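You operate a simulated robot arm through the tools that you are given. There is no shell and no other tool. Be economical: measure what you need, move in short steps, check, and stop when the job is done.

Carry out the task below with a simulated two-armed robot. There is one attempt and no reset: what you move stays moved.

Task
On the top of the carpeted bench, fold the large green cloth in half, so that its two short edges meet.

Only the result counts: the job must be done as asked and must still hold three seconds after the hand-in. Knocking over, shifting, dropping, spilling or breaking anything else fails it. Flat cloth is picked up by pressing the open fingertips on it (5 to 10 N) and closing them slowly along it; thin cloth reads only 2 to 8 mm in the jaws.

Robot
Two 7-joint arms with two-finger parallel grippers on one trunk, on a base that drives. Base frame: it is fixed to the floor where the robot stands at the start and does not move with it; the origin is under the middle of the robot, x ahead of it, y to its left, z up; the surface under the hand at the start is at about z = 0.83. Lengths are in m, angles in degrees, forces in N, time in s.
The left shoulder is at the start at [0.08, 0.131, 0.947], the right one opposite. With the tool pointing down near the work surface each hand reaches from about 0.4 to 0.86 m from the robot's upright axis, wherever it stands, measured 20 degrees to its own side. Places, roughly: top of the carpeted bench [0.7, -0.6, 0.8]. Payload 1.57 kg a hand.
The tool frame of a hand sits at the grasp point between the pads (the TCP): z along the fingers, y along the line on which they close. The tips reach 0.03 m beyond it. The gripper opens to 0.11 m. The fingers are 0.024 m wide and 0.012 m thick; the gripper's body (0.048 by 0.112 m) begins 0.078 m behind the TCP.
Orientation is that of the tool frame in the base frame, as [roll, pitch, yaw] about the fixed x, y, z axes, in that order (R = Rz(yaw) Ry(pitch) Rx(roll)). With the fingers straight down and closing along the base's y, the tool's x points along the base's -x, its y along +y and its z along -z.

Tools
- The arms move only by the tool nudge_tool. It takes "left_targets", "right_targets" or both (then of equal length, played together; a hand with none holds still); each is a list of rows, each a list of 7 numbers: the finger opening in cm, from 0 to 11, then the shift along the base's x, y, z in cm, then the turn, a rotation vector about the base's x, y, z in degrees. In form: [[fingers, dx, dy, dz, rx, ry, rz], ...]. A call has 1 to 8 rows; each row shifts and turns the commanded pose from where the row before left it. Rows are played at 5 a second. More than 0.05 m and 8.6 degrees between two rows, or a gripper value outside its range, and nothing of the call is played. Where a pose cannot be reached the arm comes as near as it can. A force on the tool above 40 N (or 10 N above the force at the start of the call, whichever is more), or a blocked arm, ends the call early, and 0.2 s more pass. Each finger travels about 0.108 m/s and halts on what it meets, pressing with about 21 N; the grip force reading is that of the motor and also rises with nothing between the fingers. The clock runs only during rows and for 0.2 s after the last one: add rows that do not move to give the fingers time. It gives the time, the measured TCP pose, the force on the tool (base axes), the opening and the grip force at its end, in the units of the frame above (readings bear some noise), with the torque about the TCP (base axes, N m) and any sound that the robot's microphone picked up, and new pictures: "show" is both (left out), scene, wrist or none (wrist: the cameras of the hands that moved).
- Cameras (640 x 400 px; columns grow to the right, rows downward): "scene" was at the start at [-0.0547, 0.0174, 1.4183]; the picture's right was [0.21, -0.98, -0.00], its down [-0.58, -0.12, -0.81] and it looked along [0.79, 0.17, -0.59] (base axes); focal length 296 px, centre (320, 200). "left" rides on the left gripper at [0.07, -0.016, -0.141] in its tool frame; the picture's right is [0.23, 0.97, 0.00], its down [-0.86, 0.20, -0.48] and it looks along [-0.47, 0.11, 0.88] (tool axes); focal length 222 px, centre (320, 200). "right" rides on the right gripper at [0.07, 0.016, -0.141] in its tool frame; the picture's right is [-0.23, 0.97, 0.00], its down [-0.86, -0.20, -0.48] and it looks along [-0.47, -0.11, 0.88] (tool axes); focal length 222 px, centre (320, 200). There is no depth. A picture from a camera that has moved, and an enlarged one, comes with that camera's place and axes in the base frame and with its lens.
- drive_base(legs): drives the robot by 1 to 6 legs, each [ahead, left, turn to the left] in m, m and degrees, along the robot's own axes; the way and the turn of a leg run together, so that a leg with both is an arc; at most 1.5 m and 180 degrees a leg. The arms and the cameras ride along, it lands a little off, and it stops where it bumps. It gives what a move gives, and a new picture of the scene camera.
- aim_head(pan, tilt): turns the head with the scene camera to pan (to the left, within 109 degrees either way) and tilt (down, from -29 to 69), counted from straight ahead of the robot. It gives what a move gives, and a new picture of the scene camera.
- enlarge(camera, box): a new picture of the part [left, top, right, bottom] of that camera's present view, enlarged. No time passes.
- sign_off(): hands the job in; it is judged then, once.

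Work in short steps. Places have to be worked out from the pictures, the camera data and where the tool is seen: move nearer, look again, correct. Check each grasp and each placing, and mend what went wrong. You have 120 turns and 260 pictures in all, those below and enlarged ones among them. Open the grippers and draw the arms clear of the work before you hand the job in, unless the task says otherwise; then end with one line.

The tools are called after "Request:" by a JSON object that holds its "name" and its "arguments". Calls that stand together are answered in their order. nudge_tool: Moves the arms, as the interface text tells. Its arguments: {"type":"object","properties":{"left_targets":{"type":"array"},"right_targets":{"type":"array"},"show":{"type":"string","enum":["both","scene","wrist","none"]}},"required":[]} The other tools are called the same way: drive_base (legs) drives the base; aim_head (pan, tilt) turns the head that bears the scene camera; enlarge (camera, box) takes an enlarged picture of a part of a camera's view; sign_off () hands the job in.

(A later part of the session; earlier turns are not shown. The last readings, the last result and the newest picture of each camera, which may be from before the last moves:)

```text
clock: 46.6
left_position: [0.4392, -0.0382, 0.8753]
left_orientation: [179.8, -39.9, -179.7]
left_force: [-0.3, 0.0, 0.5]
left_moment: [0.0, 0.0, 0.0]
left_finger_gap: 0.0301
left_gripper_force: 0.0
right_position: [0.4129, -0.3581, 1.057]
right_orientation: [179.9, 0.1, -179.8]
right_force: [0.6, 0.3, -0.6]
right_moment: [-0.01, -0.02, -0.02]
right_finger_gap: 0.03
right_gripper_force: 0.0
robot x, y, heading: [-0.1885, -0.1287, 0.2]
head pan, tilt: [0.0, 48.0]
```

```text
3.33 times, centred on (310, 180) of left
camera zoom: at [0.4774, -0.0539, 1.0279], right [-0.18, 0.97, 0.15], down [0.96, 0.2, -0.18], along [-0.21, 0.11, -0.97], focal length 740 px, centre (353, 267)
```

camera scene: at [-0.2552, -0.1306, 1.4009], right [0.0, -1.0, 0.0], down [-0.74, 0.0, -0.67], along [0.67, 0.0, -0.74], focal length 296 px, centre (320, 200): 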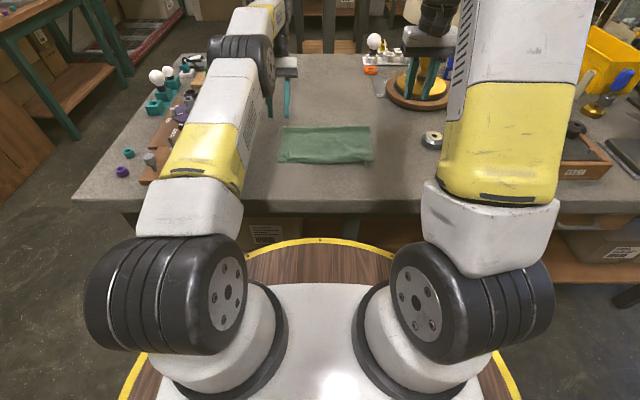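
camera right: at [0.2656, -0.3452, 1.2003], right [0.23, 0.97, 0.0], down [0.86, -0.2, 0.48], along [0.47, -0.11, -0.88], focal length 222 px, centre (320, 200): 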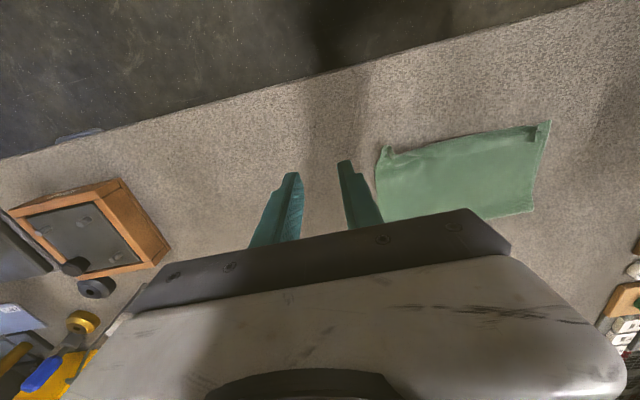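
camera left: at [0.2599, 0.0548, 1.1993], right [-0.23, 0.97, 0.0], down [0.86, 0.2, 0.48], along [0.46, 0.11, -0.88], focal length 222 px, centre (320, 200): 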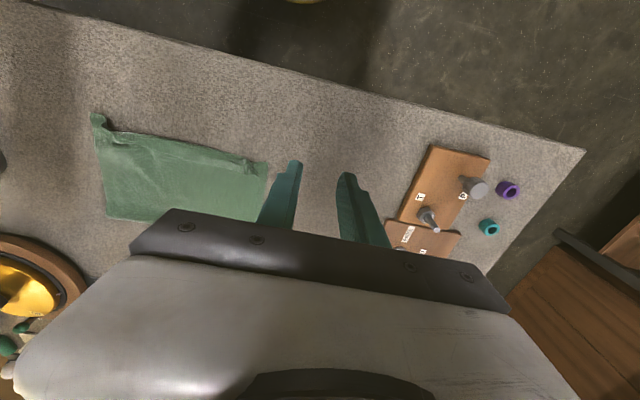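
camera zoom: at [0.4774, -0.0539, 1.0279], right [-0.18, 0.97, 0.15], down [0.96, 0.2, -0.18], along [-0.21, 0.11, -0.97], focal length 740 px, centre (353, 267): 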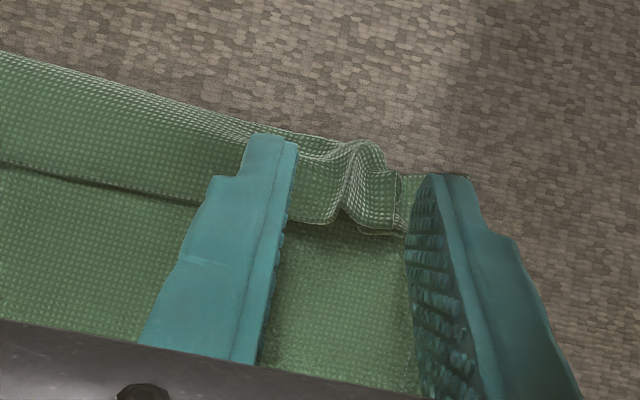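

The ridge is between the fingers. I lower 1 cm as before and close.

Request:
{"name": "nudge_tool", "arguments": {"left_targets": [[3, -0.2, 0, -0.5, 0, 0, 0], [3, 0, 0, -0.5, 0, 0, 0], [2.5, 0, 0, -0.1, 0, 0, 0], [2.0, 0, 0, 0, 0, 0, 0], [1.4, 0, 0, 0, 0, 0, 0], [0.8, 0, 0, 0, 0, 0, 0], [0.2, 0, 0, 0, 0, 0, 0], [0, 0, 0, 0, 0, 0, 0]], "show": "none"}}

Request:
{"name": "enlarge", "arguments": {"camera": "left", "box": [220, 120, 400, 240]}}

```text
clock: 48.4
left_position: [0.4366, -0.0363, 0.8649]
left_orientation: [179.8, -39.9, -179.7]
left_force: [1.2, 0.2, 0.6]
left_moment: [0.04, 0.01, -0.04]
left_finger_gap: 0.0027
left_gripper_force: 21.0
right_position: [0.4147, -0.3608, 1.0554]
right_orientation: [-180.0, 0.0, -179.8]
right_force: [0.3, -0.3, 0.0]
right_moment: [-0.01, 0.04, 0.04]
right_finger_gap: 0.0301
right_gripper_force: 0.2
robot x, y, heading: [-0.1944, -0.1294, 0.4]
head pan, tilt: [0.0, 48.0]
```

```text
3.33 times, centred on (310, 180) of left
camera zoom: at [0.4755, -0.0526, 1.0181], right [-0.18, 0.97, 0.15], down [0.96, 0.2, -0.18], along [-0.21, 0.11, -0.97], focal length 740 px, centre (353, 267)
```

zoom: 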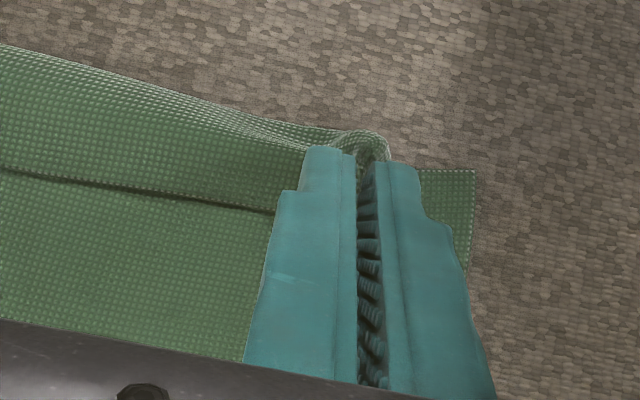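

Pinched (2.7 mm). I lift and roll it over toward the robot.

Request:
{"name": "nudge_tool", "arguments": {"left_targets": [[0, -0.4, 0, 0.6, 0, -8, 0], [0, -0.4, 0, 0.5, 0, -8, 0], [0, -0.5, 0, 0.4, 0, -8, 0], [0, -0.6, 0, 0.3, 0, -8, 0], [0, -0.6, 0, 0.2, 0, -8, 0], [0, -0.6, 0, 0, 0, -8, 0], [0, -0.6, 0, 0, 0, -8, 0]], "show": "none"}}

Request:
{"name": "nudge_tool", "arguments": {"left_targets": [[0, -0.6, 0, -0.1, 0, -8, 0], [0, -0.6, 0, -0.2, 0, -8, 0], [0, -0.6, 0, -0.3, 0, -8, 0], [0, -0.6, 0, -0.3, 0, -8, 0], [0, -0.6, 0, -0.4, 0, -8, 0]], "show": "none"}}

Request:
{"name": "drive_base", "arguments": {"legs": [[-0.02, 0, 0]]}}

Request:
{"name": "enlarge", "arguments": {"camera": "left", "box": [140, 60, 440, 240]}}

```text
clock: 50.0
left_position: [0.4016, -0.0357, 0.8844]
left_orientation: [-179.8, 16.2, -179.7]
left_force: [0.9, 1.3, -0.4]
left_moment: [0.0, -0.01, -0.02]
left_finger_gap: 0.0031
left_gripper_force: 20.7
right_position: [0.4148, -0.3584, 1.0568]
right_orientation: [-180.0, 0.0, -179.8]
right_force: [-0.4, 0.4, 0.3]
right_moment: [-0.01, 0.02, -0.02]
right_finger_gap: 0.0298
right_gripper_force: 0.1
robot x, y, heading: [-0.1923, -0.1289, 0.2]
head pan, tilt: [0.0, 48.0]
```

```text
clock: 51.2
left_position: [0.3699, -0.0349, 0.8738]
left_orientation: [-179.8, 56.2, -179.6]
left_force: [-0.4, 0.7, 0.9]
left_moment: [0.01, 0.01, 0.01]
left_finger_gap: 0.0029
left_gripper_force: 21.4
right_position: [0.4137, -0.3597, 1.0571]
right_orientation: [179.9, 0.0, -179.7]
right_force: [-0.8, 0.0, -0.7]
right_moment: [-0.02, 0.01, 0.0]
right_finger_gap: 0.0298
right_gripper_force: 0.1
robot x, y, heading: [-0.1944, -0.1299, 0.2]
head pan, tilt: [0.0, 48.0]
```

```text
clock: 52.0
left_position: [0.3516, -0.0358, 0.8736]
left_orientation: [-179.7, 56.1, -179.7]
left_force: [-0.5, 0.6, -0.6]
left_moment: [0.0, -0.03, -0.01]
left_finger_gap: 0.0032
left_gripper_force: 20.6
right_position: [0.3944, -0.3595, 1.0566]
right_orientation: [179.9, 0.1, -179.8]
right_force: [-0.1, -0.6, 0.4]
right_moment: [-0.01, -0.05, 0.01]
right_finger_gap: 0.0298
right_gripper_force: 0.1
robot x, y, heading: [-0.2126, -0.1302, 0.0]
head pan, tilt: [0.0, 48.0]
camera scene: at [-0.2745, -0.1307, 1.4009], right [0.0, -1.0, 0.0], down [-0.74, 0.0, -0.67], along [0.67, 0.0, -0.74], focal length 296 px, centre (320, 200)
```

scene: 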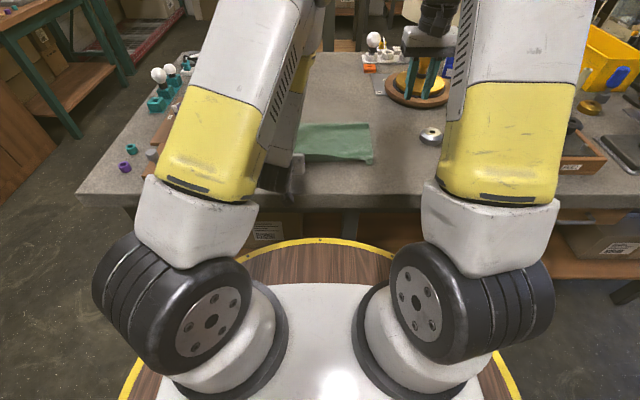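

```text
2.13 times, centred on (290, 150) of left
camera zoom: at [0.1955, -0.0521, 0.8941], right [-0.13, 0.97, -0.19], down [0.08, 0.2, 0.98], along [0.99, 0.11, -0.1], focal length 474 px, centre (384, 307)
```

zoom: 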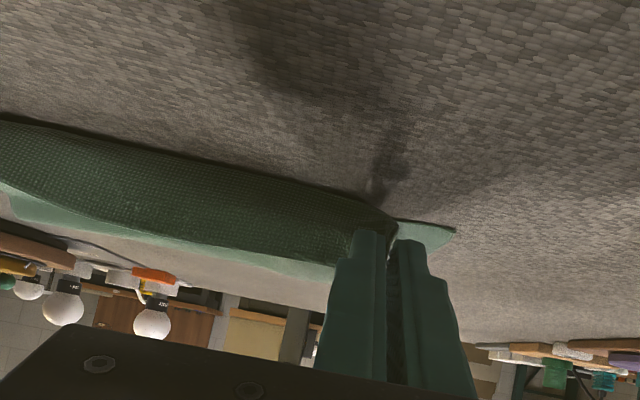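

The corner is drawn about 3 cm past the lower edge. I lower it to the bench, ease it forward 1 cm, release and back off.

Request:
{"name": "nudge_tool", "arguments": {"left_targets": [[0, 0, 0, -0.8, 0, 0, 0], [0, 0, 0, -0.8, 0, 0, 0], [0, 0.5, 0, -0.1, 0, 0, 0], [0, 0.5, 0, 0, 0, 0, 0], [0.7, 0, 0, 0, 0, 0, 0], [1.4, 0, 0, 0, 0, 0, 0], [2, 0, 0, 0, 0, 0, 0], [2, -0.6, 0, 0.5, 0, 0, 0]], "show": "none"}}

Request:
{"name": "drive_base", "arguments": {"legs": [[-0.06, 0, 0]]}}

Request:
{"name": "nudge_tool", "arguments": {"left_targets": [[3, 0, 0, 3, 0, 7, 0], [3, 0, 0, 3, 0, 7, 0], [3, 0, 0.5, 3, 0, 7, 0], [3, 1, 1, 3, 0, 7, 0], [3, 1, 2, 3, 0, 7, 0], [3, 1, 3, 2, 0, 7, 0], [3, 1, 3, 2, 0, 7, 0], [3, 0, 1, 0, 0, 7, 0]], "show": "none"}}

Request:
{"name": "enlarge", "arguments": {"camera": "scene", "box": [265, 100, 385, 180]}}

Request:
{"name": "enlarge", "arguments": {"camera": "left", "box": [60, 80, 300, 230]}}

Request:
{"name": "enlarge", "arguments": {"camera": "right", "box": [340, 80, 580, 230]}}

```text
clock: 53.8
left_position: [0.3543, -0.0349, 0.86]
left_orientation: [-179.7, 55.9, -179.5]
left_force: [0.3, 0.8, 0.5]
left_moment: [0.01, -0.02, -0.02]
left_finger_gap: 0.0199
left_gripper_force: 0.0
right_position: [0.3945, -0.3591, 1.0573]
right_orientation: [-179.9, 0.0, -179.8]
right_force: [0.1, -0.2, -1.1]
right_moment: [-0.01, 0.0, -0.01]
right_finger_gap: 0.0299
right_gripper_force: 0.1
robot x, y, heading: [-0.212, -0.1259, 0.4]
head pan, tilt: [0.0, 48.0]
```

```text
clock: 54.8
left_position: [0.2936, -0.0363, 0.8609]
left_orientation: [-179.6, 56.1, -179.7]
left_force: [0.2, 0.4, -1.1]
left_moment: [-0.02, 0.03, 0.0]
left_finger_gap: 0.0199
left_gripper_force: 0.1
right_position: [0.3342, -0.3609, 1.0563]
right_orientation: [180.0, 0.1, -179.8]
right_force: [-0.2, 0.4, 0.0]
right_moment: [-0.01, 0.0, -0.01]
right_finger_gap: 0.03
right_gripper_force: 0.0
robot x, y, heading: [-0.2748, -0.132, 0.3]
head pan, tilt: [0.0, 48.0]
camera scene: at [-0.335, -0.1309, 1.4009], right [0.0, -1.0, 0.0], down [-0.74, 0.0, -0.67], along [0.67, 0.0, -0.74], focal length 296 px, centre (320, 200)
```

scene: 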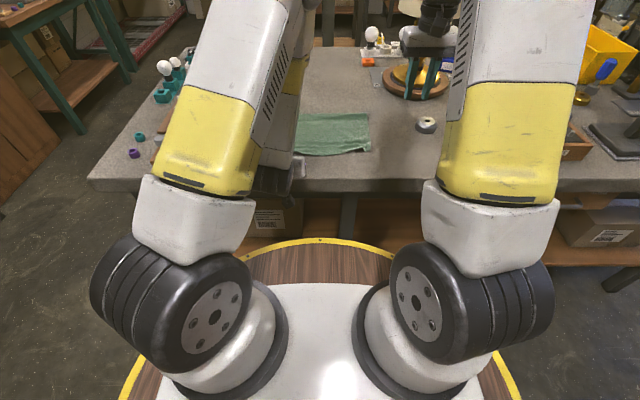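

```text
clock: 56.6
left_position: [0.3315, 0.07, 1.0539]
left_orientation: [-179.9, 0.0, -179.8]
left_force: [-0.3, -0.5, 0.9]
left_moment: [0.03, -0.02, 0.0]
left_finger_gap: 0.03
left_gripper_force: 0.1
right_position: [0.3324, -0.3591, 1.0573]
right_orientation: [180.0, 0.1, -179.8]
right_force: [-0.6, 0.7, -0.7]
right_moment: [-0.04, -0.01, -0.01]
right_finger_gap: 0.0301
right_gripper_force: 0.0
robot x, y, heading: [-0.2737, -0.1301, 0.1]
head pan, tilt: [0.0, 48.0]
```

```text
5.00 times, centred on (325, 140) of scene
camera zoom: at [-0.3355, -0.1309, 1.4009], right [0.0, -1.0, 0.0], down [-0.74, 0.0, -0.67], along [0.67, 0.0, -0.74], focal length 1482 px, centre (295, 500)
```

zoom: 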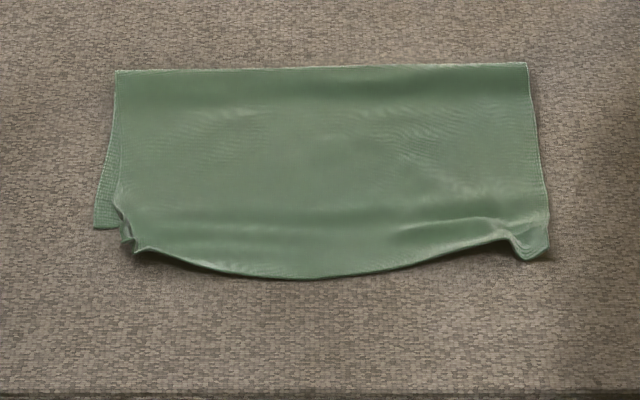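

```text
2.67 times, centred on (180, 155) of left
camera zoom: at [0.2628, 0.0528, 1.1946], right [-0.23, 0.97, 0.0], down [0.85, 0.2, 0.48], along [0.47, 0.11, -0.88], focal length 592 px, centre (693, 320)
```

zoom: 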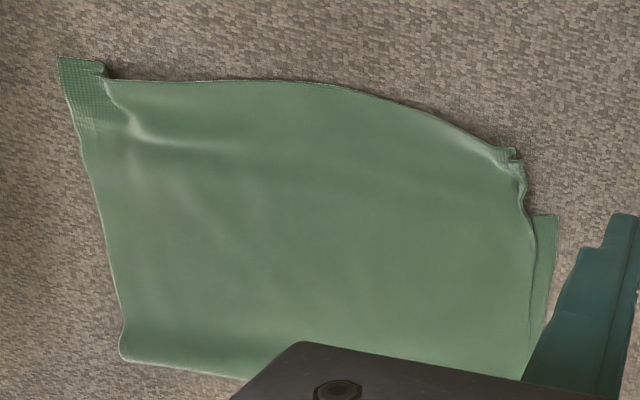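

```text
2.67 times, centred on (460, 155) of right
camera zoom: at [0.2634, -0.3444, 1.1998], right [0.22, 0.97, 0.0], down [0.86, -0.2, 0.48], along [0.47, -0.11, -0.88], focal length 592 px, centre (-53, 320)
```

zoom: 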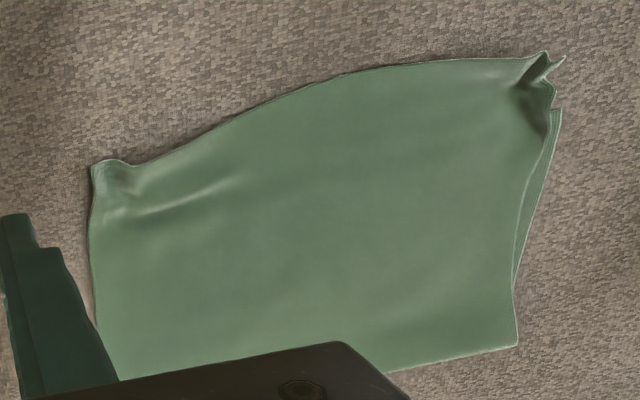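

The whole strip is now turned out. The middle of the top edge bows and overshoots a bit because the corners are gathered. I move the left hand's camera over the middle for a true top view.

Request:
{"name": "nudge_tool", "arguments": {"left_targets": [[3, 0, -4.5, 0.5, 0, 0, 0], [3, 0, -4.5, 0.5, 0, 0, 0], [3, 0, -4.5, 0.5, 0, 4, 0], [3, 0, -4.5, 0.5, 0, 8, 0], [3, 0, -1, 0.5, 0, 8, 0]], "show": "wrist"}}

```text
clock: 57.8
left_position: [0.3343, -0.1205, 1.0777]
left_orientation: [-179.9, -20.0, -179.9]
left_force: [-1.0, -0.6, -0.1]
left_moment: [-0.01, -0.07, 0.04]
left_finger_gap: 0.0302
left_gripper_force: 0.1
right_position: [0.334, -0.361, 1.0569]
right_orientation: [179.9, -0.1, -179.8]
right_force: [0.7, 0.3, 0.3]
right_moment: [0.02, -0.04, -0.03]
right_finger_gap: 0.03
right_gripper_force: 0.1
robot x, y, heading: [-0.2727, -0.1313, 0.2]
head pan, tilt: [0.0, 48.0]
camera left: at [0.3178, -0.1378, 1.2341], right [-0.22, 0.97, 0.08], down [0.97, 0.2, 0.16], along [0.14, 0.11, -0.98], focal length 222 px, centre (320, 200)
```

left: 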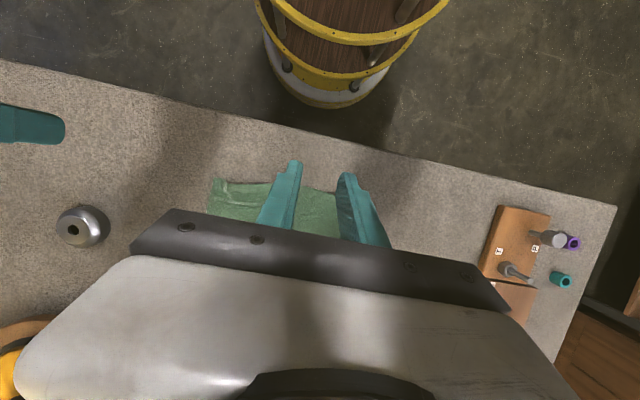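

Request:
{"name": "enlarge", "arguments": {"camera": "left", "box": [190, 140, 390, 260]}}

Request:
{"name": "nudge_tool", "arguments": {"left_targets": [[3, 0, 0, 1, 0, -8, 0], [3, -1, 0, -2, 0, -8, 0], [3, -1, 0, -4, 0, -8, 0], [3, -1, 0, -4, 0, -8, 0], [3, -1, 0, -4, 0, -8, 0], [3, 0, 0, 0, 0, 0, 0]], "show": "wrist"}}

```text
3.20 times, centred on (290, 200) of left
camera zoom: at [0.3178, -0.1378, 1.2341], right [-0.22, 0.97, 0.08], down [0.97, 0.2, 0.16], along [0.14, 0.11, -0.98], focal length 711 px, centre (416, 200)
```

zoom: 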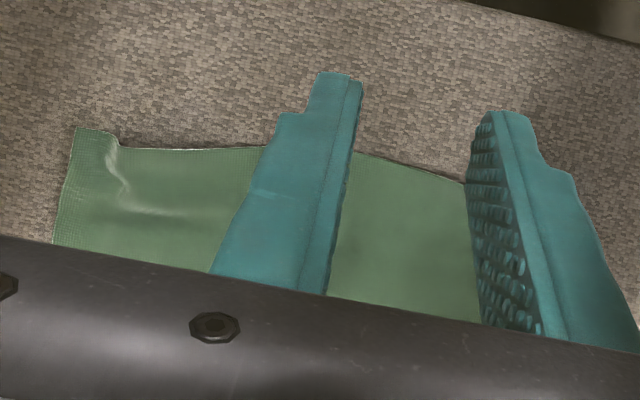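

```text
clock: 59.2
left_position: [0.2917, -0.124, 0.9483]
left_orientation: [-179.8, 20.0, -179.8]
left_force: [0.8, 0.7, 0.3]
left_moment: [-0.04, 0.04, 0.03]
left_finger_gap: 0.0301
left_gripper_force: 0.2
right_position: [0.3333, -0.3601, 1.0571]
right_orientation: [-180.0, 0.0, -179.8]
right_force: [0.2, -0.3, -0.4]
right_moment: [-0.03, 0.05, -0.01]
right_finger_gap: 0.0297
right_gripper_force: 0.0
robot x, y, heading: [-0.2737, -0.1275, 0.2]
head pan, tilt: [0.0, 48.0]
camera left: at [0.1785, -0.1397, 1.0574], right [-0.22, 0.97, -0.08], down [0.64, 0.2, 0.74], along [0.74, 0.11, -0.66], focal length 222 px, centre (320, 200)
```

left: 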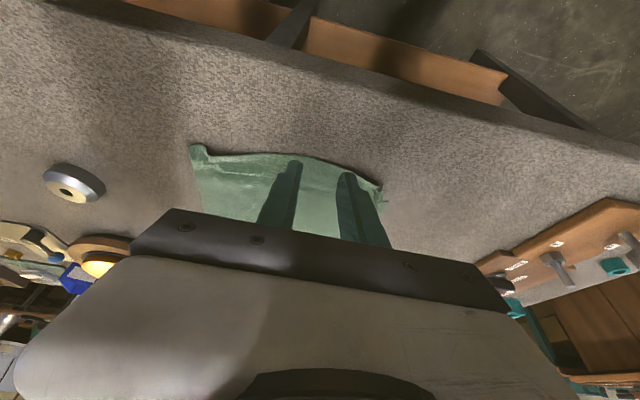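

The overhead view shows the top edge overshooting to x≈0.355–0.375 (lower edge at 0.405), and the fold line pulled back to x≈0.575. I'll press fingertips lightly on the top layer near its edge and drag it forward, rolling the fold back; first I position both hands.

Request:
{"name": "nudge_tool", "arguments": {"left_targets": [[5, 1.9, 1, -1.1, 0, 4, 0], [7, 1.9, 1, -1.1, 0, 4, 0], [7, 1.9, 1, -1.1, 0, 4, 0], [7, 1.9, 1, -1.1, 0, 4, 0], [7, 1.9, 1, -1.1, 0, 4, 0]], "right_targets": [[5, 1.05, 3.1, -3.3, 0, 0, 0], [7, 1.05, 3.1, -3.3, 0, 0, 0], [7, 1.05, 3.1, -3.3, 0, 0, 0], [7, 1.05, 3.1, -3.3, 0, 0, 0], [7, 1.05, 3.1, -3.3, 0, 0, 0]]}}

```text
clock: 60.4
left_position: [0.3889, -0.0735, 0.8918]
left_orientation: [-179.9, 0.0, -179.8]
left_force: [-0.4, 0.0, 0.2]
left_moment: [0.02, -0.04, -0.02]
left_finger_gap: 0.0701
left_gripper_force: 0.0
right_position: [0.3833, -0.2059, 0.8905]
right_orientation: [179.8, 0.1, -179.9]
right_force: [0.3, -0.8, -0.4]
right_moment: [0.02, -0.05, -0.01]
right_finger_gap: 0.0697
right_gripper_force: 0.1
robot x, y, heading: [-0.2685, -0.1297, 0.0]
head pan, tilt: [0.0, 48.0]
camera scene: at [-0.3358, -0.1311, 1.4009], right [0.0, -1.0, 0.0], down [-0.74, 0.0, -0.67], along [0.67, 0.0, -0.74], focal length 296 px, centre (320, 200)
camera right: at [0.3134, -0.1895, 1.0329], right [0.22, 0.97, 0.0], down [0.85, -0.2, 0.48], along [0.47, -0.11, -0.88], focal length 222 px, centre (320, 200)
camera left: at [0.319, -0.0895, 1.0333], right [-0.23, 0.97, 0.0], down [0.85, 0.2, 0.48], along [0.47, 0.11, -0.88], focal length 222 px, centre (320, 200)
```

scene: 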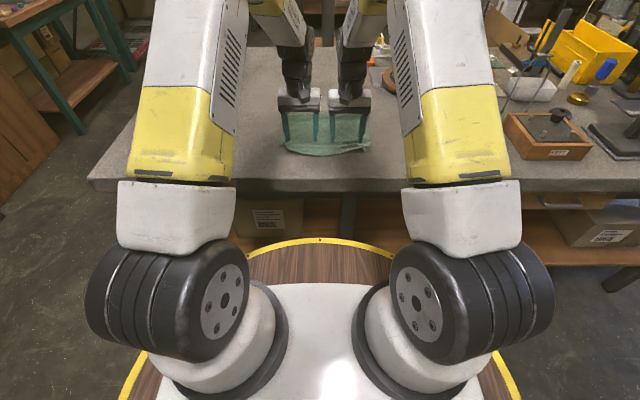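
right: 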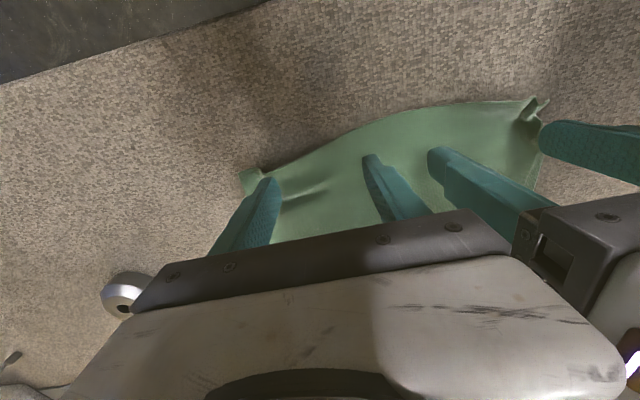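
left: 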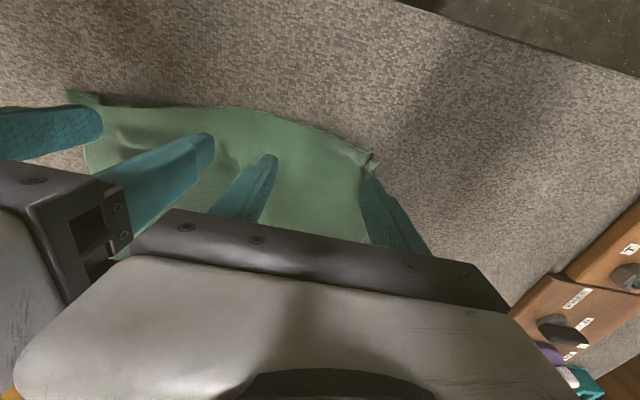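

Positioned. I lower to light contact.

Request:
{"name": "nudge_tool", "arguments": {"left_targets": [[7, 0, 0, -1.5, 0, 0, 0], [7, 0, 0, -1.0, 0, 0, 0], [7, 0, 0, -0.4, 0, 0, 0], [7, 0, 0, 0, 0, 0, 0]], "right_targets": [[7, 0, 0, -1.5, 0, 0, 0], [7, 0, 0, -1.0, 0, 0, 0], [7, 0, 0, -0.3, 0, 0, 0], [7, 0, 0, 0, 0, 0, 0]], "show": "none"}}

```text
clock: 61.4
left_position: [0.3889, -0.0712, 0.8624]
left_orientation: [-179.9, 0.1, -179.8]
left_force: [-3.2, 1.0, 16.4]
left_moment: [0.71, 0.23, 0.15]
left_finger_gap: 0.0705
left_gripper_force: 0.3
right_position: [0.3851, -0.2066, 0.8652]
right_orientation: [-179.9, 0.0, -179.9]
right_force: [0.2, 0.1, 0.2]
right_moment: [-0.02, 0.0, -0.01]
right_finger_gap: 0.0703
right_gripper_force: 0.0
robot x, y, heading: [-0.2736, -0.1268, 0.4]
head pan, tilt: [0.0, 48.0]
```

Request:
{"name": "nudge_tool", "arguments": {"left_targets": [[7, 0, 0, 0.12, 1.5, 0, 0], [7, 0, 0, 0, 0, 0, 0]], "right_targets": [[7, 0, 0, -0.2, 0, 0, 0], [7, 0, 0, -0.15, 0, 0, 0]], "show": "none"}}

```text
clock: 62.0
left_position: [0.3879, -0.0711, 0.8624]
left_orientation: [178.7, 0.2, -179.7]
left_force: [0.3, 0.2, 1.8]
left_moment: [-0.06, -0.03, 0.0]
left_finger_gap: 0.0696
left_gripper_force: 0.1
right_position: [0.3844, -0.2056, 0.861]
right_orientation: [180.0, 0.0, -179.7]
right_force: [-6.6, -0.8, 13.2]
right_moment: [-0.44, 0.27, -0.17]
right_finger_gap: 0.07
right_gripper_force: 0.1
robot x, y, heading: [-0.273, -0.1323, 0.2]
head pan, tilt: [0.0, 48.0]
```

Contact is near balanced; I level the right a touch and drag both forward 2.5 cm.

Request:
{"name": "nudge_tool", "arguments": {"left_targets": [[7, 0, 0, -0.07, 0, 0, 0], [7, 0.5, 0, 0, 0, 0, 0], [7, 0.5, 0.1, 0, 0, 0, 0], [7, 0.5, 0.1, 0, 0, 0, 0], [7, 0.5, 0.1, 0, 0, 0, 0], [7, 0.5, 0.1, 0, 0, 0, 0]], "right_targets": [[7, 0, 0, 0.05, -1, 0, 0], [7, 0.5, 0, 0, 0, 0, 0], [7, 0.5, 0, 0, 0, 0, 0], [7, 0.5, 0, 0, 0, 0, 0], [7, 0.5, 0, 0, 0, 0, 0], [7, 0.5, 0, 0, 0, 0, 0]]}}

```text
clock: 63.4
left_position: [0.412, -0.0663, 0.8643]
left_orientation: [178.6, 0.2, -179.7]
left_force: [-0.4, 0.1, -0.1]
left_moment: [-0.03, -0.02, -0.05]
left_finger_gap: 0.0704
left_gripper_force: 0.4
right_position: [0.4107, -0.2059, 0.8615]
right_orientation: [-179.1, 0.0, -179.8]
right_force: [-13.5, 1.4, 28.3]
right_moment: [1.32, 0.46, 0.57]
right_finger_gap: 0.0706
right_gripper_force: 0.3
robot x, y, heading: [-0.2729, -0.1298, 0.4]
head pan, tilt: [0.0, 48.0]
camera scene: at [-0.3365, -0.1307, 1.4008], right [0.0, -1.0, 0.0], down [-0.74, 0.0, -0.67], along [0.67, 0.0, -0.74], focal length 296 px, centre (320, 200)
camera right: at [0.3401, -0.1873, 1.0043], right [0.22, 0.97, -0.02], down [0.86, -0.19, 0.48], along [0.47, -0.12, -0.88], focal length 222 px, centre (320, 200)
camera left: at [0.3431, -0.0871, 1.0046], right [-0.23, 0.97, 0.02], down [0.85, 0.19, 0.49], along [0.47, 0.13, -0.87], focal length 222 px, centre (320, 200)
```

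scene: 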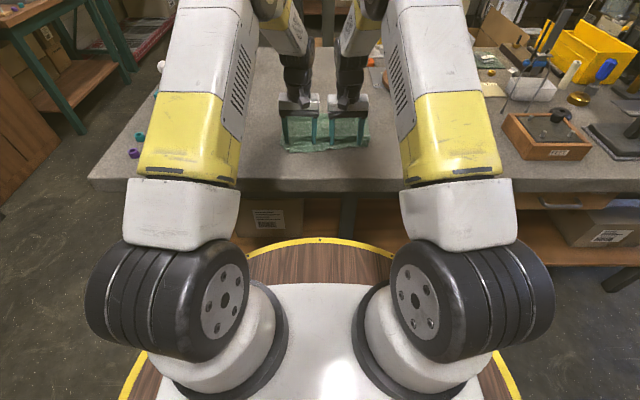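
right: 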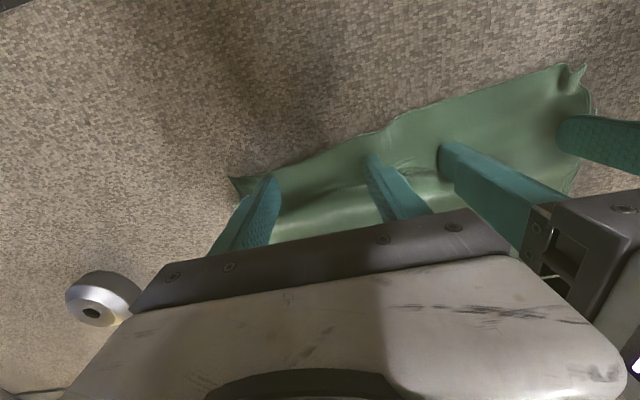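
left: 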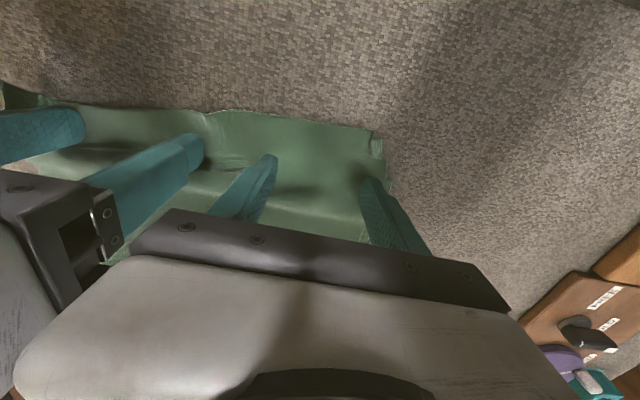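

It drags well: the mid edge moved to about 0.376, the right to 0.39, the left is still at 0.369. I rebalance pressures and drag the left 3 cm and the right 1.3 cm more.

Request:
{"name": "nudge_tool", "arguments": {"left_targets": [[7, 0, 0, -0.2, 0, 0, 0], [7, 0.5, 0, 0, 0, 0, 0], [7, 0.5, 0.1, 0, 0, 0, 0], [7, 0.5, 0.1, 0, 0, 0, 0], [7, 0.5, 0.1, 0, 0, 0, 0], [7, 0.5, 0.1, 0, 0, 0, 0], [7, 0.5, 0.1, 0, 0, 0, 0]], "right_targets": [[7, 0, 0, 0.1, 0.5, 0, 0], [7, 0.3, 0, 0, 0, 0, 0], [7, 0.2, 0, 0, 0, 0, 0], [7, 0.2, 0, 0, 0, 0, 0], [7, 0.2, 0, 0, 0, 0, 0], [7, 0.2, 0, 0, 0, 0, 0], [7, 0.2, 0, 0, 0, 0, 0]], "show": "wrist"}}

```text
clock: 65.0
left_position: [0.4439, -0.062, 0.8626]
left_orientation: [178.7, 0.1, -179.8]
left_force: [-10.7, -2.7, 24.2]
left_moment: [-1.04, 0.24, -0.47]
left_finger_gap: 0.0706
left_gripper_force: 0.2
right_position: [0.4226, -0.2059, 0.8631]
right_orientation: [-179.5, 0.0, -180.0]
right_force: [-0.1, 0.1, -0.4]
right_moment: [0.02, -0.01, -0.01]
right_finger_gap: 0.0699
right_gripper_force: 0.1
robot x, y, heading: [-0.2739, -0.1267, 0.2]
head pan, tilt: [0.0, 48.0]
camera right: at [0.3527, -0.1883, 1.005], right [0.22, 0.97, -0.01], down [0.86, -0.19, 0.48], along [0.47, -0.11, -0.88], focal length 222 px, centre (320, 200)
camera left: at [0.3742, -0.0822, 1.003], right [-0.23, 0.97, 0.02], down [0.85, 0.19, 0.49], along [0.47, 0.13, -0.87], focal length 222 px, centre (320, 200)
```

right: 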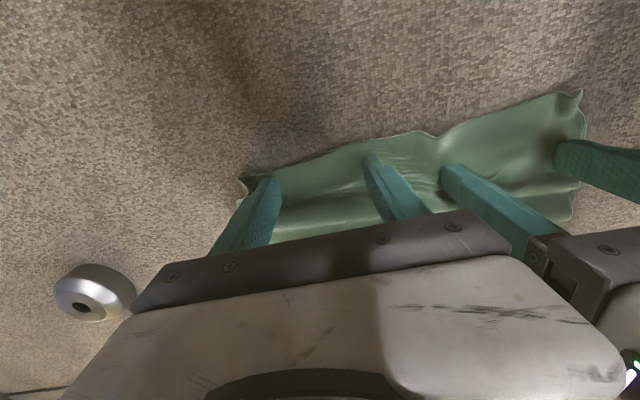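
left: 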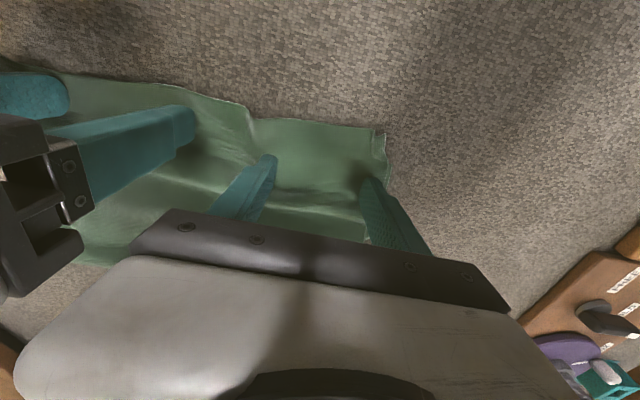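

The top edge now sits at x≈0.40–0.41 along its length, on the lower edge. I lift both hands straight up and inspect.

Request:
{"name": "nudge_tool", "arguments": {"left_targets": [[7, 0, 0, 1.5, -1.3, 0, 0], [7, 0, 0, 4, 0, 0, 0], [7, -2, 3, 3, 0, 0, 0], [7, -2, 4, 2, 0, 0, 0], [7, -2, 4, 2, 0, 0, 0], [7, -2, 4, 2, 0, 0, 0]], "right_targets": [[7, 0, 0, 1.5, 0.5, 0, 0], [7, 0, 0, 4, 0, 0, 0], [7, -2, -3, 3, 0, 0, 0], [7, -2, -4, 2, 0, 0, 0], [7, -2, -4, 2, 0, 0, 0], [7, -2, -4, 2, 0, 0, 0]], "show": "none"}}

Request:
{"name": "enlarge", "arguments": {"camera": "scene", "box": [265, 100, 385, 180]}}

Request:
{"name": "enlarge", "arguments": {"camera": "left", "box": [60, 60, 300, 210]}}

Request:
{"name": "enlarge", "arguments": {"camera": "right", "box": [340, 60, 580, 210]}}

```text
clock: 66.4
left_position: [0.3629, 0.0857, 1.0053]
left_orientation: [179.9, 0.0, -179.8]
left_force: [0.0, -0.5, -0.1]
left_moment: [-0.02, 0.07, 0.0]
left_finger_gap: 0.0702
left_gripper_force: 0.2
right_position: [0.3456, -0.3552, 1.0068]
right_orientation: [180.0, 0.1, -179.8]
right_force: [0.1, -0.1, -1.0]
right_moment: [-0.01, 0.04, 0.01]
right_finger_gap: 0.07
right_gripper_force: 0.1
robot x, y, heading: [-0.2748, -0.1311, 0.3]
head pan, tilt: [0.0, 48.0]
```

```text
5.00 times, centred on (325, 140) of scene
camera zoom: at [-0.3345, -0.1308, 1.4009], right [0.0, -1.0, 0.0], down [-0.74, 0.0, -0.67], along [0.67, 0.0, -0.74], focal length 1482 px, centre (295, 500)
```

zoom: 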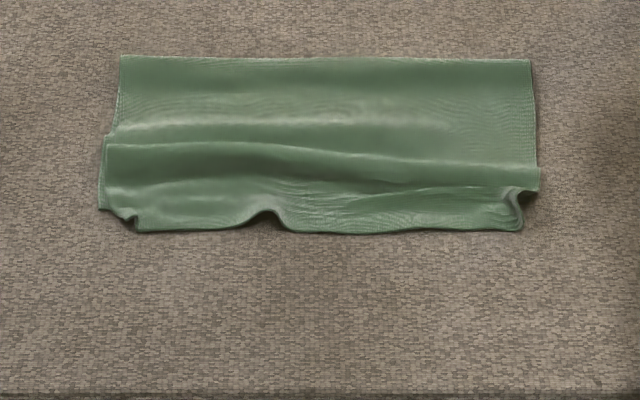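

```text
2.67 times, centred on (180, 135) of left
camera zoom: at [0.2938, 0.0689, 1.1467], right [-0.23, 0.97, 0.0], down [0.85, 0.2, 0.48], along [0.47, 0.11, -0.88], focal length 592 px, centre (693, 373)
```

zoom: 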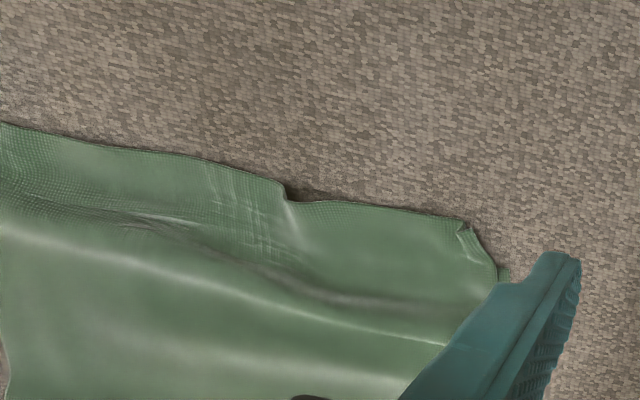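

```text
2.67 times, centred on (460, 135) of right
camera zoom: at [0.2746, -0.339, 1.1501], right [0.22, 0.97, 0.0], down [0.86, -0.2, 0.48], along [0.47, -0.11, -0.88], focal length 592 px, centre (-53, 373)
```

zoom: 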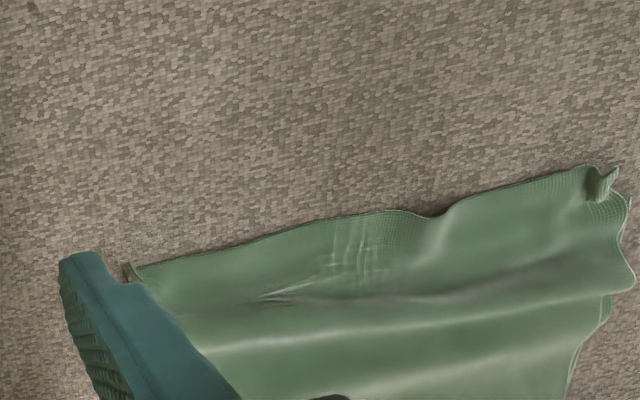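

The edge is close, but both layers may have shifted. I need a close look at the corners, so I move the hands ahead and outward for clear close views.

Request:
{"name": "nudge_tool", "arguments": {"left_targets": [[7, 3, 0.5, -1.5, 0, 0, 0], [7, 3, 0.5, -1.5, 0, 0, 0], [7, 3, 0, -1.5, 0, 0, 0], [7, 0, 0, 0, 0, 0, 0]], "right_targets": [[7, 3, -0.5, -1.5, 0, 0, 0], [7, 3, -0.5, -1.5, 0, 0, 0], [7, 3, 0, -1.5, 0, 0, 0], [7, 0, 0, 0, 0, 0, 0]], "show": "none"}}

Request:
{"name": "enlarge", "arguments": {"camera": "left", "box": [60, 40, 300, 190]}}

Request:
{"name": "enlarge", "arguments": {"camera": "right", "box": [340, 40, 580, 190]}}

```text
clock: 67.4
left_position: [0.4525, 0.098, 0.958]
left_orientation: [179.9, 0.1, -179.8]
left_force: [-0.3, 0.6, -0.5]
left_moment: [0.04, 0.01, 0.02]
left_finger_gap: 0.0698
left_gripper_force: 0.0
right_position: [0.433, -0.364, 0.9629]
right_orientation: [-179.9, 0.0, -179.8]
right_force: [-0.2, 0.1, 0.9]
right_moment: [0.01, 0.02, 0.03]
right_finger_gap: 0.0702
right_gripper_force: 0.0
robot x, y, heading: [-0.2724, -0.1275, 0.0]
head pan, tilt: [0.0, 48.0]
```

```text
2.67 times, centred on (180, 115) of left
camera zoom: at [0.384, 0.0815, 1.0995], right [-0.23, 0.97, 0.0], down [0.85, 0.2, 0.48], along [0.47, 0.11, -0.88], focal length 592 px, centre (693, 427)
```

zoom: 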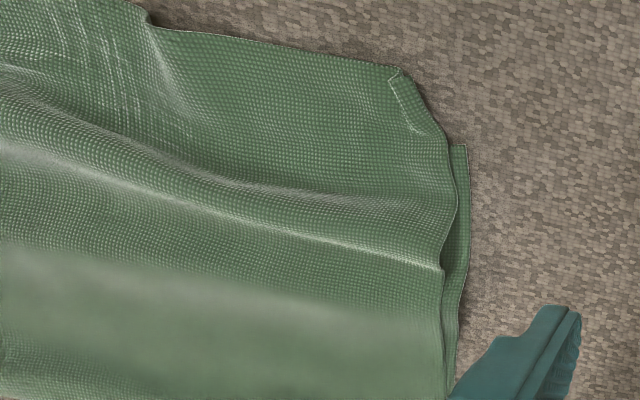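

```text
2.67 times, centred on (460, 115) of right
camera zoom: at [0.3632, -0.3479, 1.1047], right [0.22, 0.97, 0.0], down [0.86, -0.2, 0.48], along [0.47, -0.11, -0.88], focal length 592 px, centre (-53, 427)
```

zoom: 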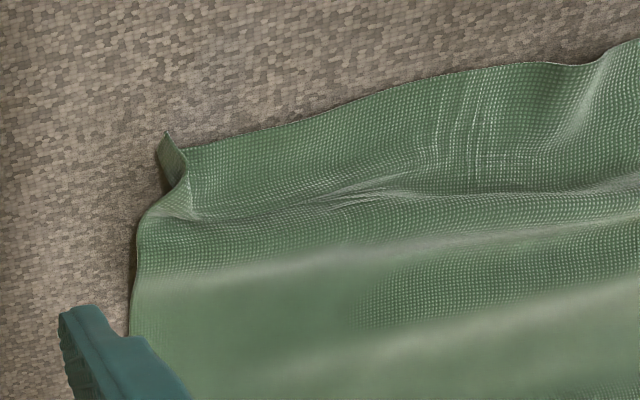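

The lower edge is at about x=0.42, and the top edge overhangs it by ~1.5–2.5 cm. I'll square the edges by pushing the top edge forward with fingertips grazing the carpet until they meet the lower edge; first I position in front of it.

Request:
{"name": "nudge_tool", "arguments": {"left_targets": [[6, -1.65, -3.16, -1.1, 0, 0, 0], [6, -1.65, -3.16, -1.1, 0, 0, 0], [6, -1.65, -3.16, -1.1, 0, 0, 0], [6, -1.65, -3.16, -1.1, 0, 0, 0], [6, -1.65, -3.16, -1.1, 0, 0, 0]], "right_targets": [[6, -1.4, 2.98, -1.2, 0, 0, 0], [6, -1.4, 2.98, -1.2, 0, 0, 0], [6, -1.4, 2.98, -1.2, 0, 0, 0], [6, -1.4, 2.98, -1.2, 0, 0, 0], [6, -1.4, 2.98, -1.2, 0, 0, 0]], "show": "wrist"}}

```text
clock: 68.6
left_position: [0.3697, -0.062, 0.9048]
left_orientation: [179.9, 0.1, -179.8]
left_force: [0.4, 0.2, 0.4]
left_moment: [-0.01, 0.01, 0.02]
left_finger_gap: 0.0601
left_gripper_force: 0.1
right_position: [0.3625, -0.2151, 0.9013]
right_orientation: [-180.0, 0.1, -179.8]
right_force: [1.4, -1.1, 0.2]
right_moment: [-0.02, 0.04, -0.02]
right_finger_gap: 0.0601
right_gripper_force: 0.0
robot x, y, heading: [-0.2755, -0.1284, 0.3]
head pan, tilt: [0.0, 48.0]
camera right: at [0.2936, -0.1996, 1.0442], right [0.22, 0.97, 0.0], down [0.86, -0.2, 0.48], along [0.47, -0.11, -0.88], focal length 222 px, centre (320, 200)
camera left: at [0.2999, -0.0791, 1.0465], right [-0.23, 0.97, 0.0], down [0.85, 0.2, 0.48], along [0.47, 0.11, -0.88], focal length 222 px, centre (320, 200)
```

right: 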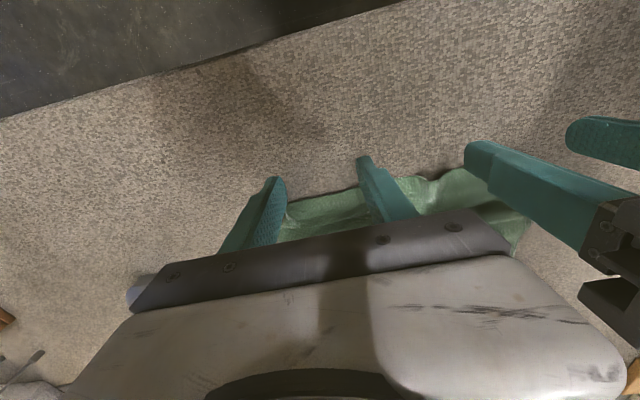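
left: 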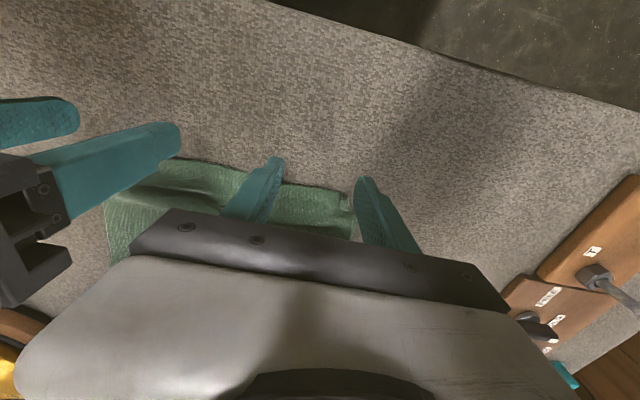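

Request:
{"name": "nudge_tool", "arguments": {"left_targets": [[6, 0, 0, -2, 0, 0, 0], [6, 0, 0, -1.8, 0, 0, 0], [6, 0, 0, -0.4, 0, 0, 0], [6, 0, 0, 0, 0, 0, 0]], "right_targets": [[6, 0, 0, -2, 0, 0, 0], [6, 0, 0, -1.5, 0, 0, 0], [6, 0, 0, -0.4, 0, 0, 0], [6, 0, 0, 0, 0, 0, 0]], "show": "wrist"}}

```text
clock: 69.6
left_position: [0.3695, -0.0628, 0.863]
left_orientation: [179.9, 0.1, -179.8]
left_force: [-0.8, -0.5, 0.1]
left_moment: [0.01, -0.02, 0.0]
left_finger_gap: 0.06
left_gripper_force: 0.0
right_position: [0.3642, -0.2155, 0.8623]
right_orientation: [180.0, 0.0, -179.8]
right_force: [-0.9, 0.5, 1.0]
right_moment: [-0.01, 0.02, 0.01]
right_finger_gap: 0.0598
right_gripper_force: 0.0
robot x, y, heading: [-0.2726, -0.1283, 0.2]
head pan, tilt: [0.0, 48.0]
camera right: at [0.294, -0.1997, 1.0053], right [0.22, 0.97, 0.0], down [0.86, -0.2, 0.48], along [0.47, -0.11, -0.88], focal length 222 px, centre (320, 200)
camera left: at [0.3001, -0.0784, 1.005], right [-0.23, 0.97, 0.0], down [0.85, 0.2, 0.48], along [0.47, 0.11, -0.88], focal length 222 px, centre (320, 200)
```

right: 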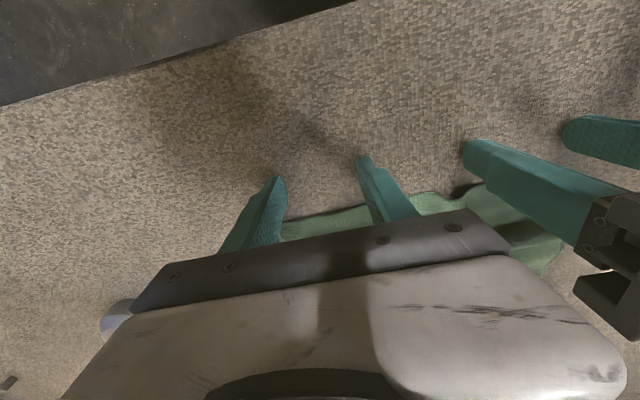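
left: 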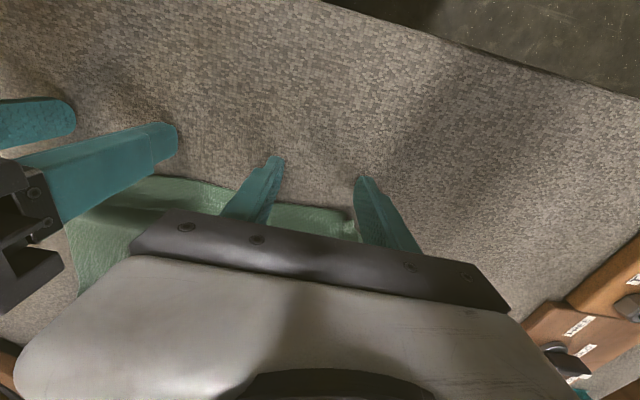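

The tips are on the carpet in front of the top edge. I push forward slowly until the finger fronts reach x≈0.42.

Request:
{"name": "nudge_tool", "arguments": {"left_targets": [[6, 0, 0, -0.12, 0, 0, 0], [6, 0.6, 0, 0, 0, 0, 0], [6, 0.6, 0, 0, 0, 0, 0], [6, 0.6, 0, 0, 0, 0, 0], [6, 0.6, 0, 0, 0, 0, 0], [6, 0.6, 0, 0, 0, 0, 0], [6, 0.6, 0, 0, 0, 0, 0], [6, 0.4, 0, 0, 0, 0, 0]], "right_targets": [[6, 0, 0, -0.08, 0, 0, 0], [6, 0.7, 0, 0, 0, 0, 0], [6, 0.7, 0, 0, 0, 0, 0], [6, 0.7, 0, 0, 0, 0, 0], [6, 0.7, 0, 0, 0, 0, 0], [6, 0.7, 0, 0, 0, 0, 0], [6, 0.7, 0, 0, 0, 0, 0], [6, 0.4, 0, 0, 0, 0, 0]], "show": "wrist"}}

```text
clock: 71.4
left_position: [0.411, -0.0599, 0.863]
left_orientation: [180.0, 0.0, -179.8]
left_force: [-0.9, -0.1, -0.1]
left_moment: [0.03, 0.0, 0.02]
left_finger_gap: 0.0599
left_gripper_force: 0.1
right_position: [0.4092, -0.2156, 0.8626]
right_orientation: [-180.0, -0.1, -179.9]
right_force: [0.1, 1.0, -1.0]
right_moment: [-0.01, -0.04, 0.04]
right_finger_gap: 0.0601
right_gripper_force: 0.1
robot x, y, heading: [-0.2738, -0.1324, 0.2]
head pan, tilt: [0.0, 48.0]
camera right: at [0.3391, -0.2002, 1.0042], right [0.22, 0.97, 0.0], down [0.86, -0.2, 0.48], along [0.47, -0.11, -0.88], focal length 222 px, centre (320, 200)
camera left: at [0.3424, -0.0777, 1.0039], right [-0.23, 0.97, 0.0], down [0.85, 0.2, 0.48], along [0.47, 0.11, -0.88], focal length 222 px, centre (320, 200)
```

right: 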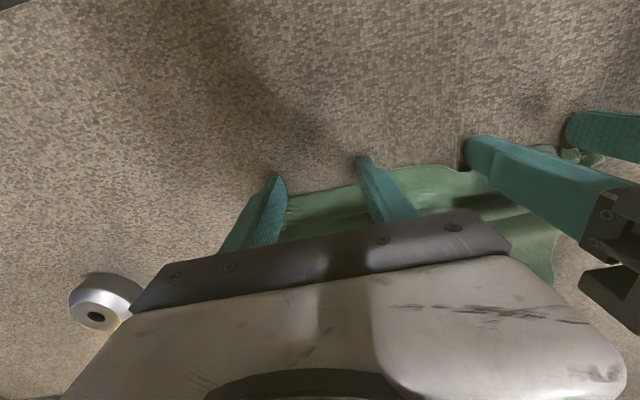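
left: 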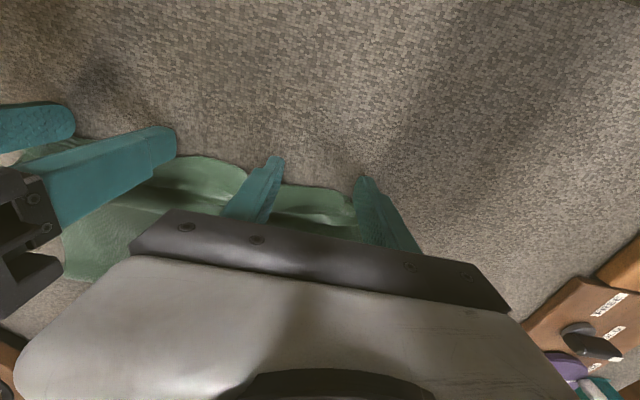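

The edge now lies at x≈0.42 across. I back off, lift, and inspect.

Request:
{"name": "nudge_tool", "arguments": {"left_targets": [[6, -1, 0, 0.1, 0, 0, 0], [6, -2, 0, 1, 0, 0, 0], [6, -1, 2, 4, 0, 0, 0], [6, 1, 4, 2, 0, 0, 0], [6, 2, 4, 1, 0, 0, 0], [6, 3, 3.5, 1, 0, 0, 0], [6, 4, 2.5, 0.5, 0, 0, 0]], "right_targets": [[6, -1, 0, 0.1, 0, 0, 0], [6, -2, 0, 1, 0, 0, 0], [6, -1, -2, 4, 0, 0, 0], [6, 1, -4, 2, 0, 0, 0], [6, 2, -4, 1, 0, 0, 0], [6, 3, -3.5, 1, 0, 0, 0], [6, 4, -2.5, 0.5, 0, 0, 0]], "show": "none"}}

Request:
{"name": "enlarge", "arguments": {"camera": "scene", "box": [265, 100, 385, 180]}}

Request:
{"name": "enlarge", "arguments": {"camera": "left", "box": [60, 40, 300, 190]}}

Request:
{"name": "enlarge", "arguments": {"camera": "right", "box": [340, 40, 580, 190]}}

```text
clock: 73.0
left_position: [0.469, 0.1002, 0.959]
left_orientation: [179.9, 0.1, -179.9]
left_force: [-0.1, -1.3, 0.0]
left_moment: [0.0, -0.05, 0.02]
left_finger_gap: 0.0598
left_gripper_force: 0.1
right_position: [0.4708, -0.3757, 0.9596]
right_orientation: [-180.0, -0.1, -179.8]
right_force: [-0.3, -0.4, 0.5]
right_moment: [-0.03, -0.07, 0.0]
right_finger_gap: 0.0602
right_gripper_force: 0.1
robot x, y, heading: [-0.2706, -0.1305, 0.4]
head pan, tilt: [0.0, 48.0]
```

```text
5.00 times, centred on (325, 140) of scene
camera zoom: at [-0.3359, -0.1309, 1.4009], right [0.0, -1.0, 0.0], down [-0.74, 0.0, -0.67], along [0.67, 0.0, -0.74], focal length 1482 px, centre (295, 500)
```

zoom: 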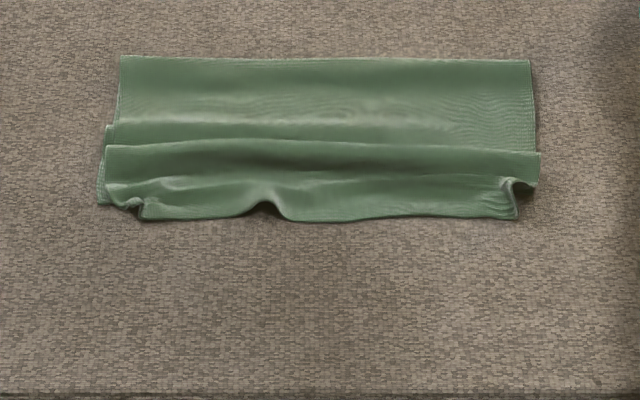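

```text
2.67 times, centred on (180, 115) of left
camera zoom: at [0.4005, 0.0839, 1.1004], right [-0.23, 0.97, 0.0], down [0.85, 0.2, 0.48], along [0.47, 0.11, -0.88], focal length 592 px, centre (693, 427)
```

zoom: 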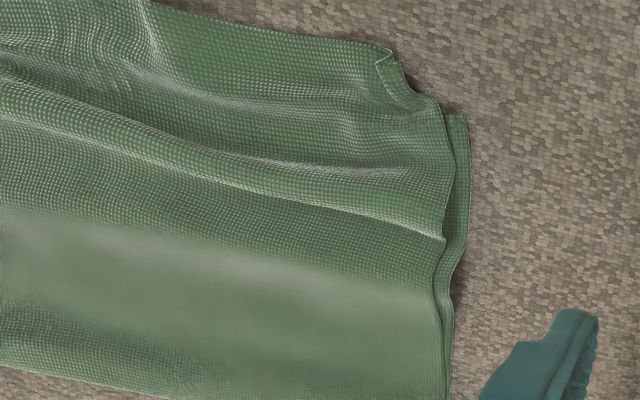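

```text
2.67 times, centred on (460, 115) of right
camera zoom: at [0.4009, -0.3598, 1.1029], right [0.22, 0.97, 0.0], down [0.86, -0.2, 0.48], along [0.47, -0.11, -0.88], focal length 592 px, centre (-53, 427)
```

zoom: 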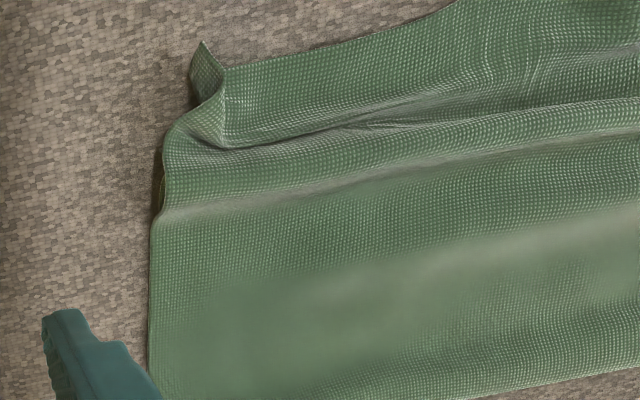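

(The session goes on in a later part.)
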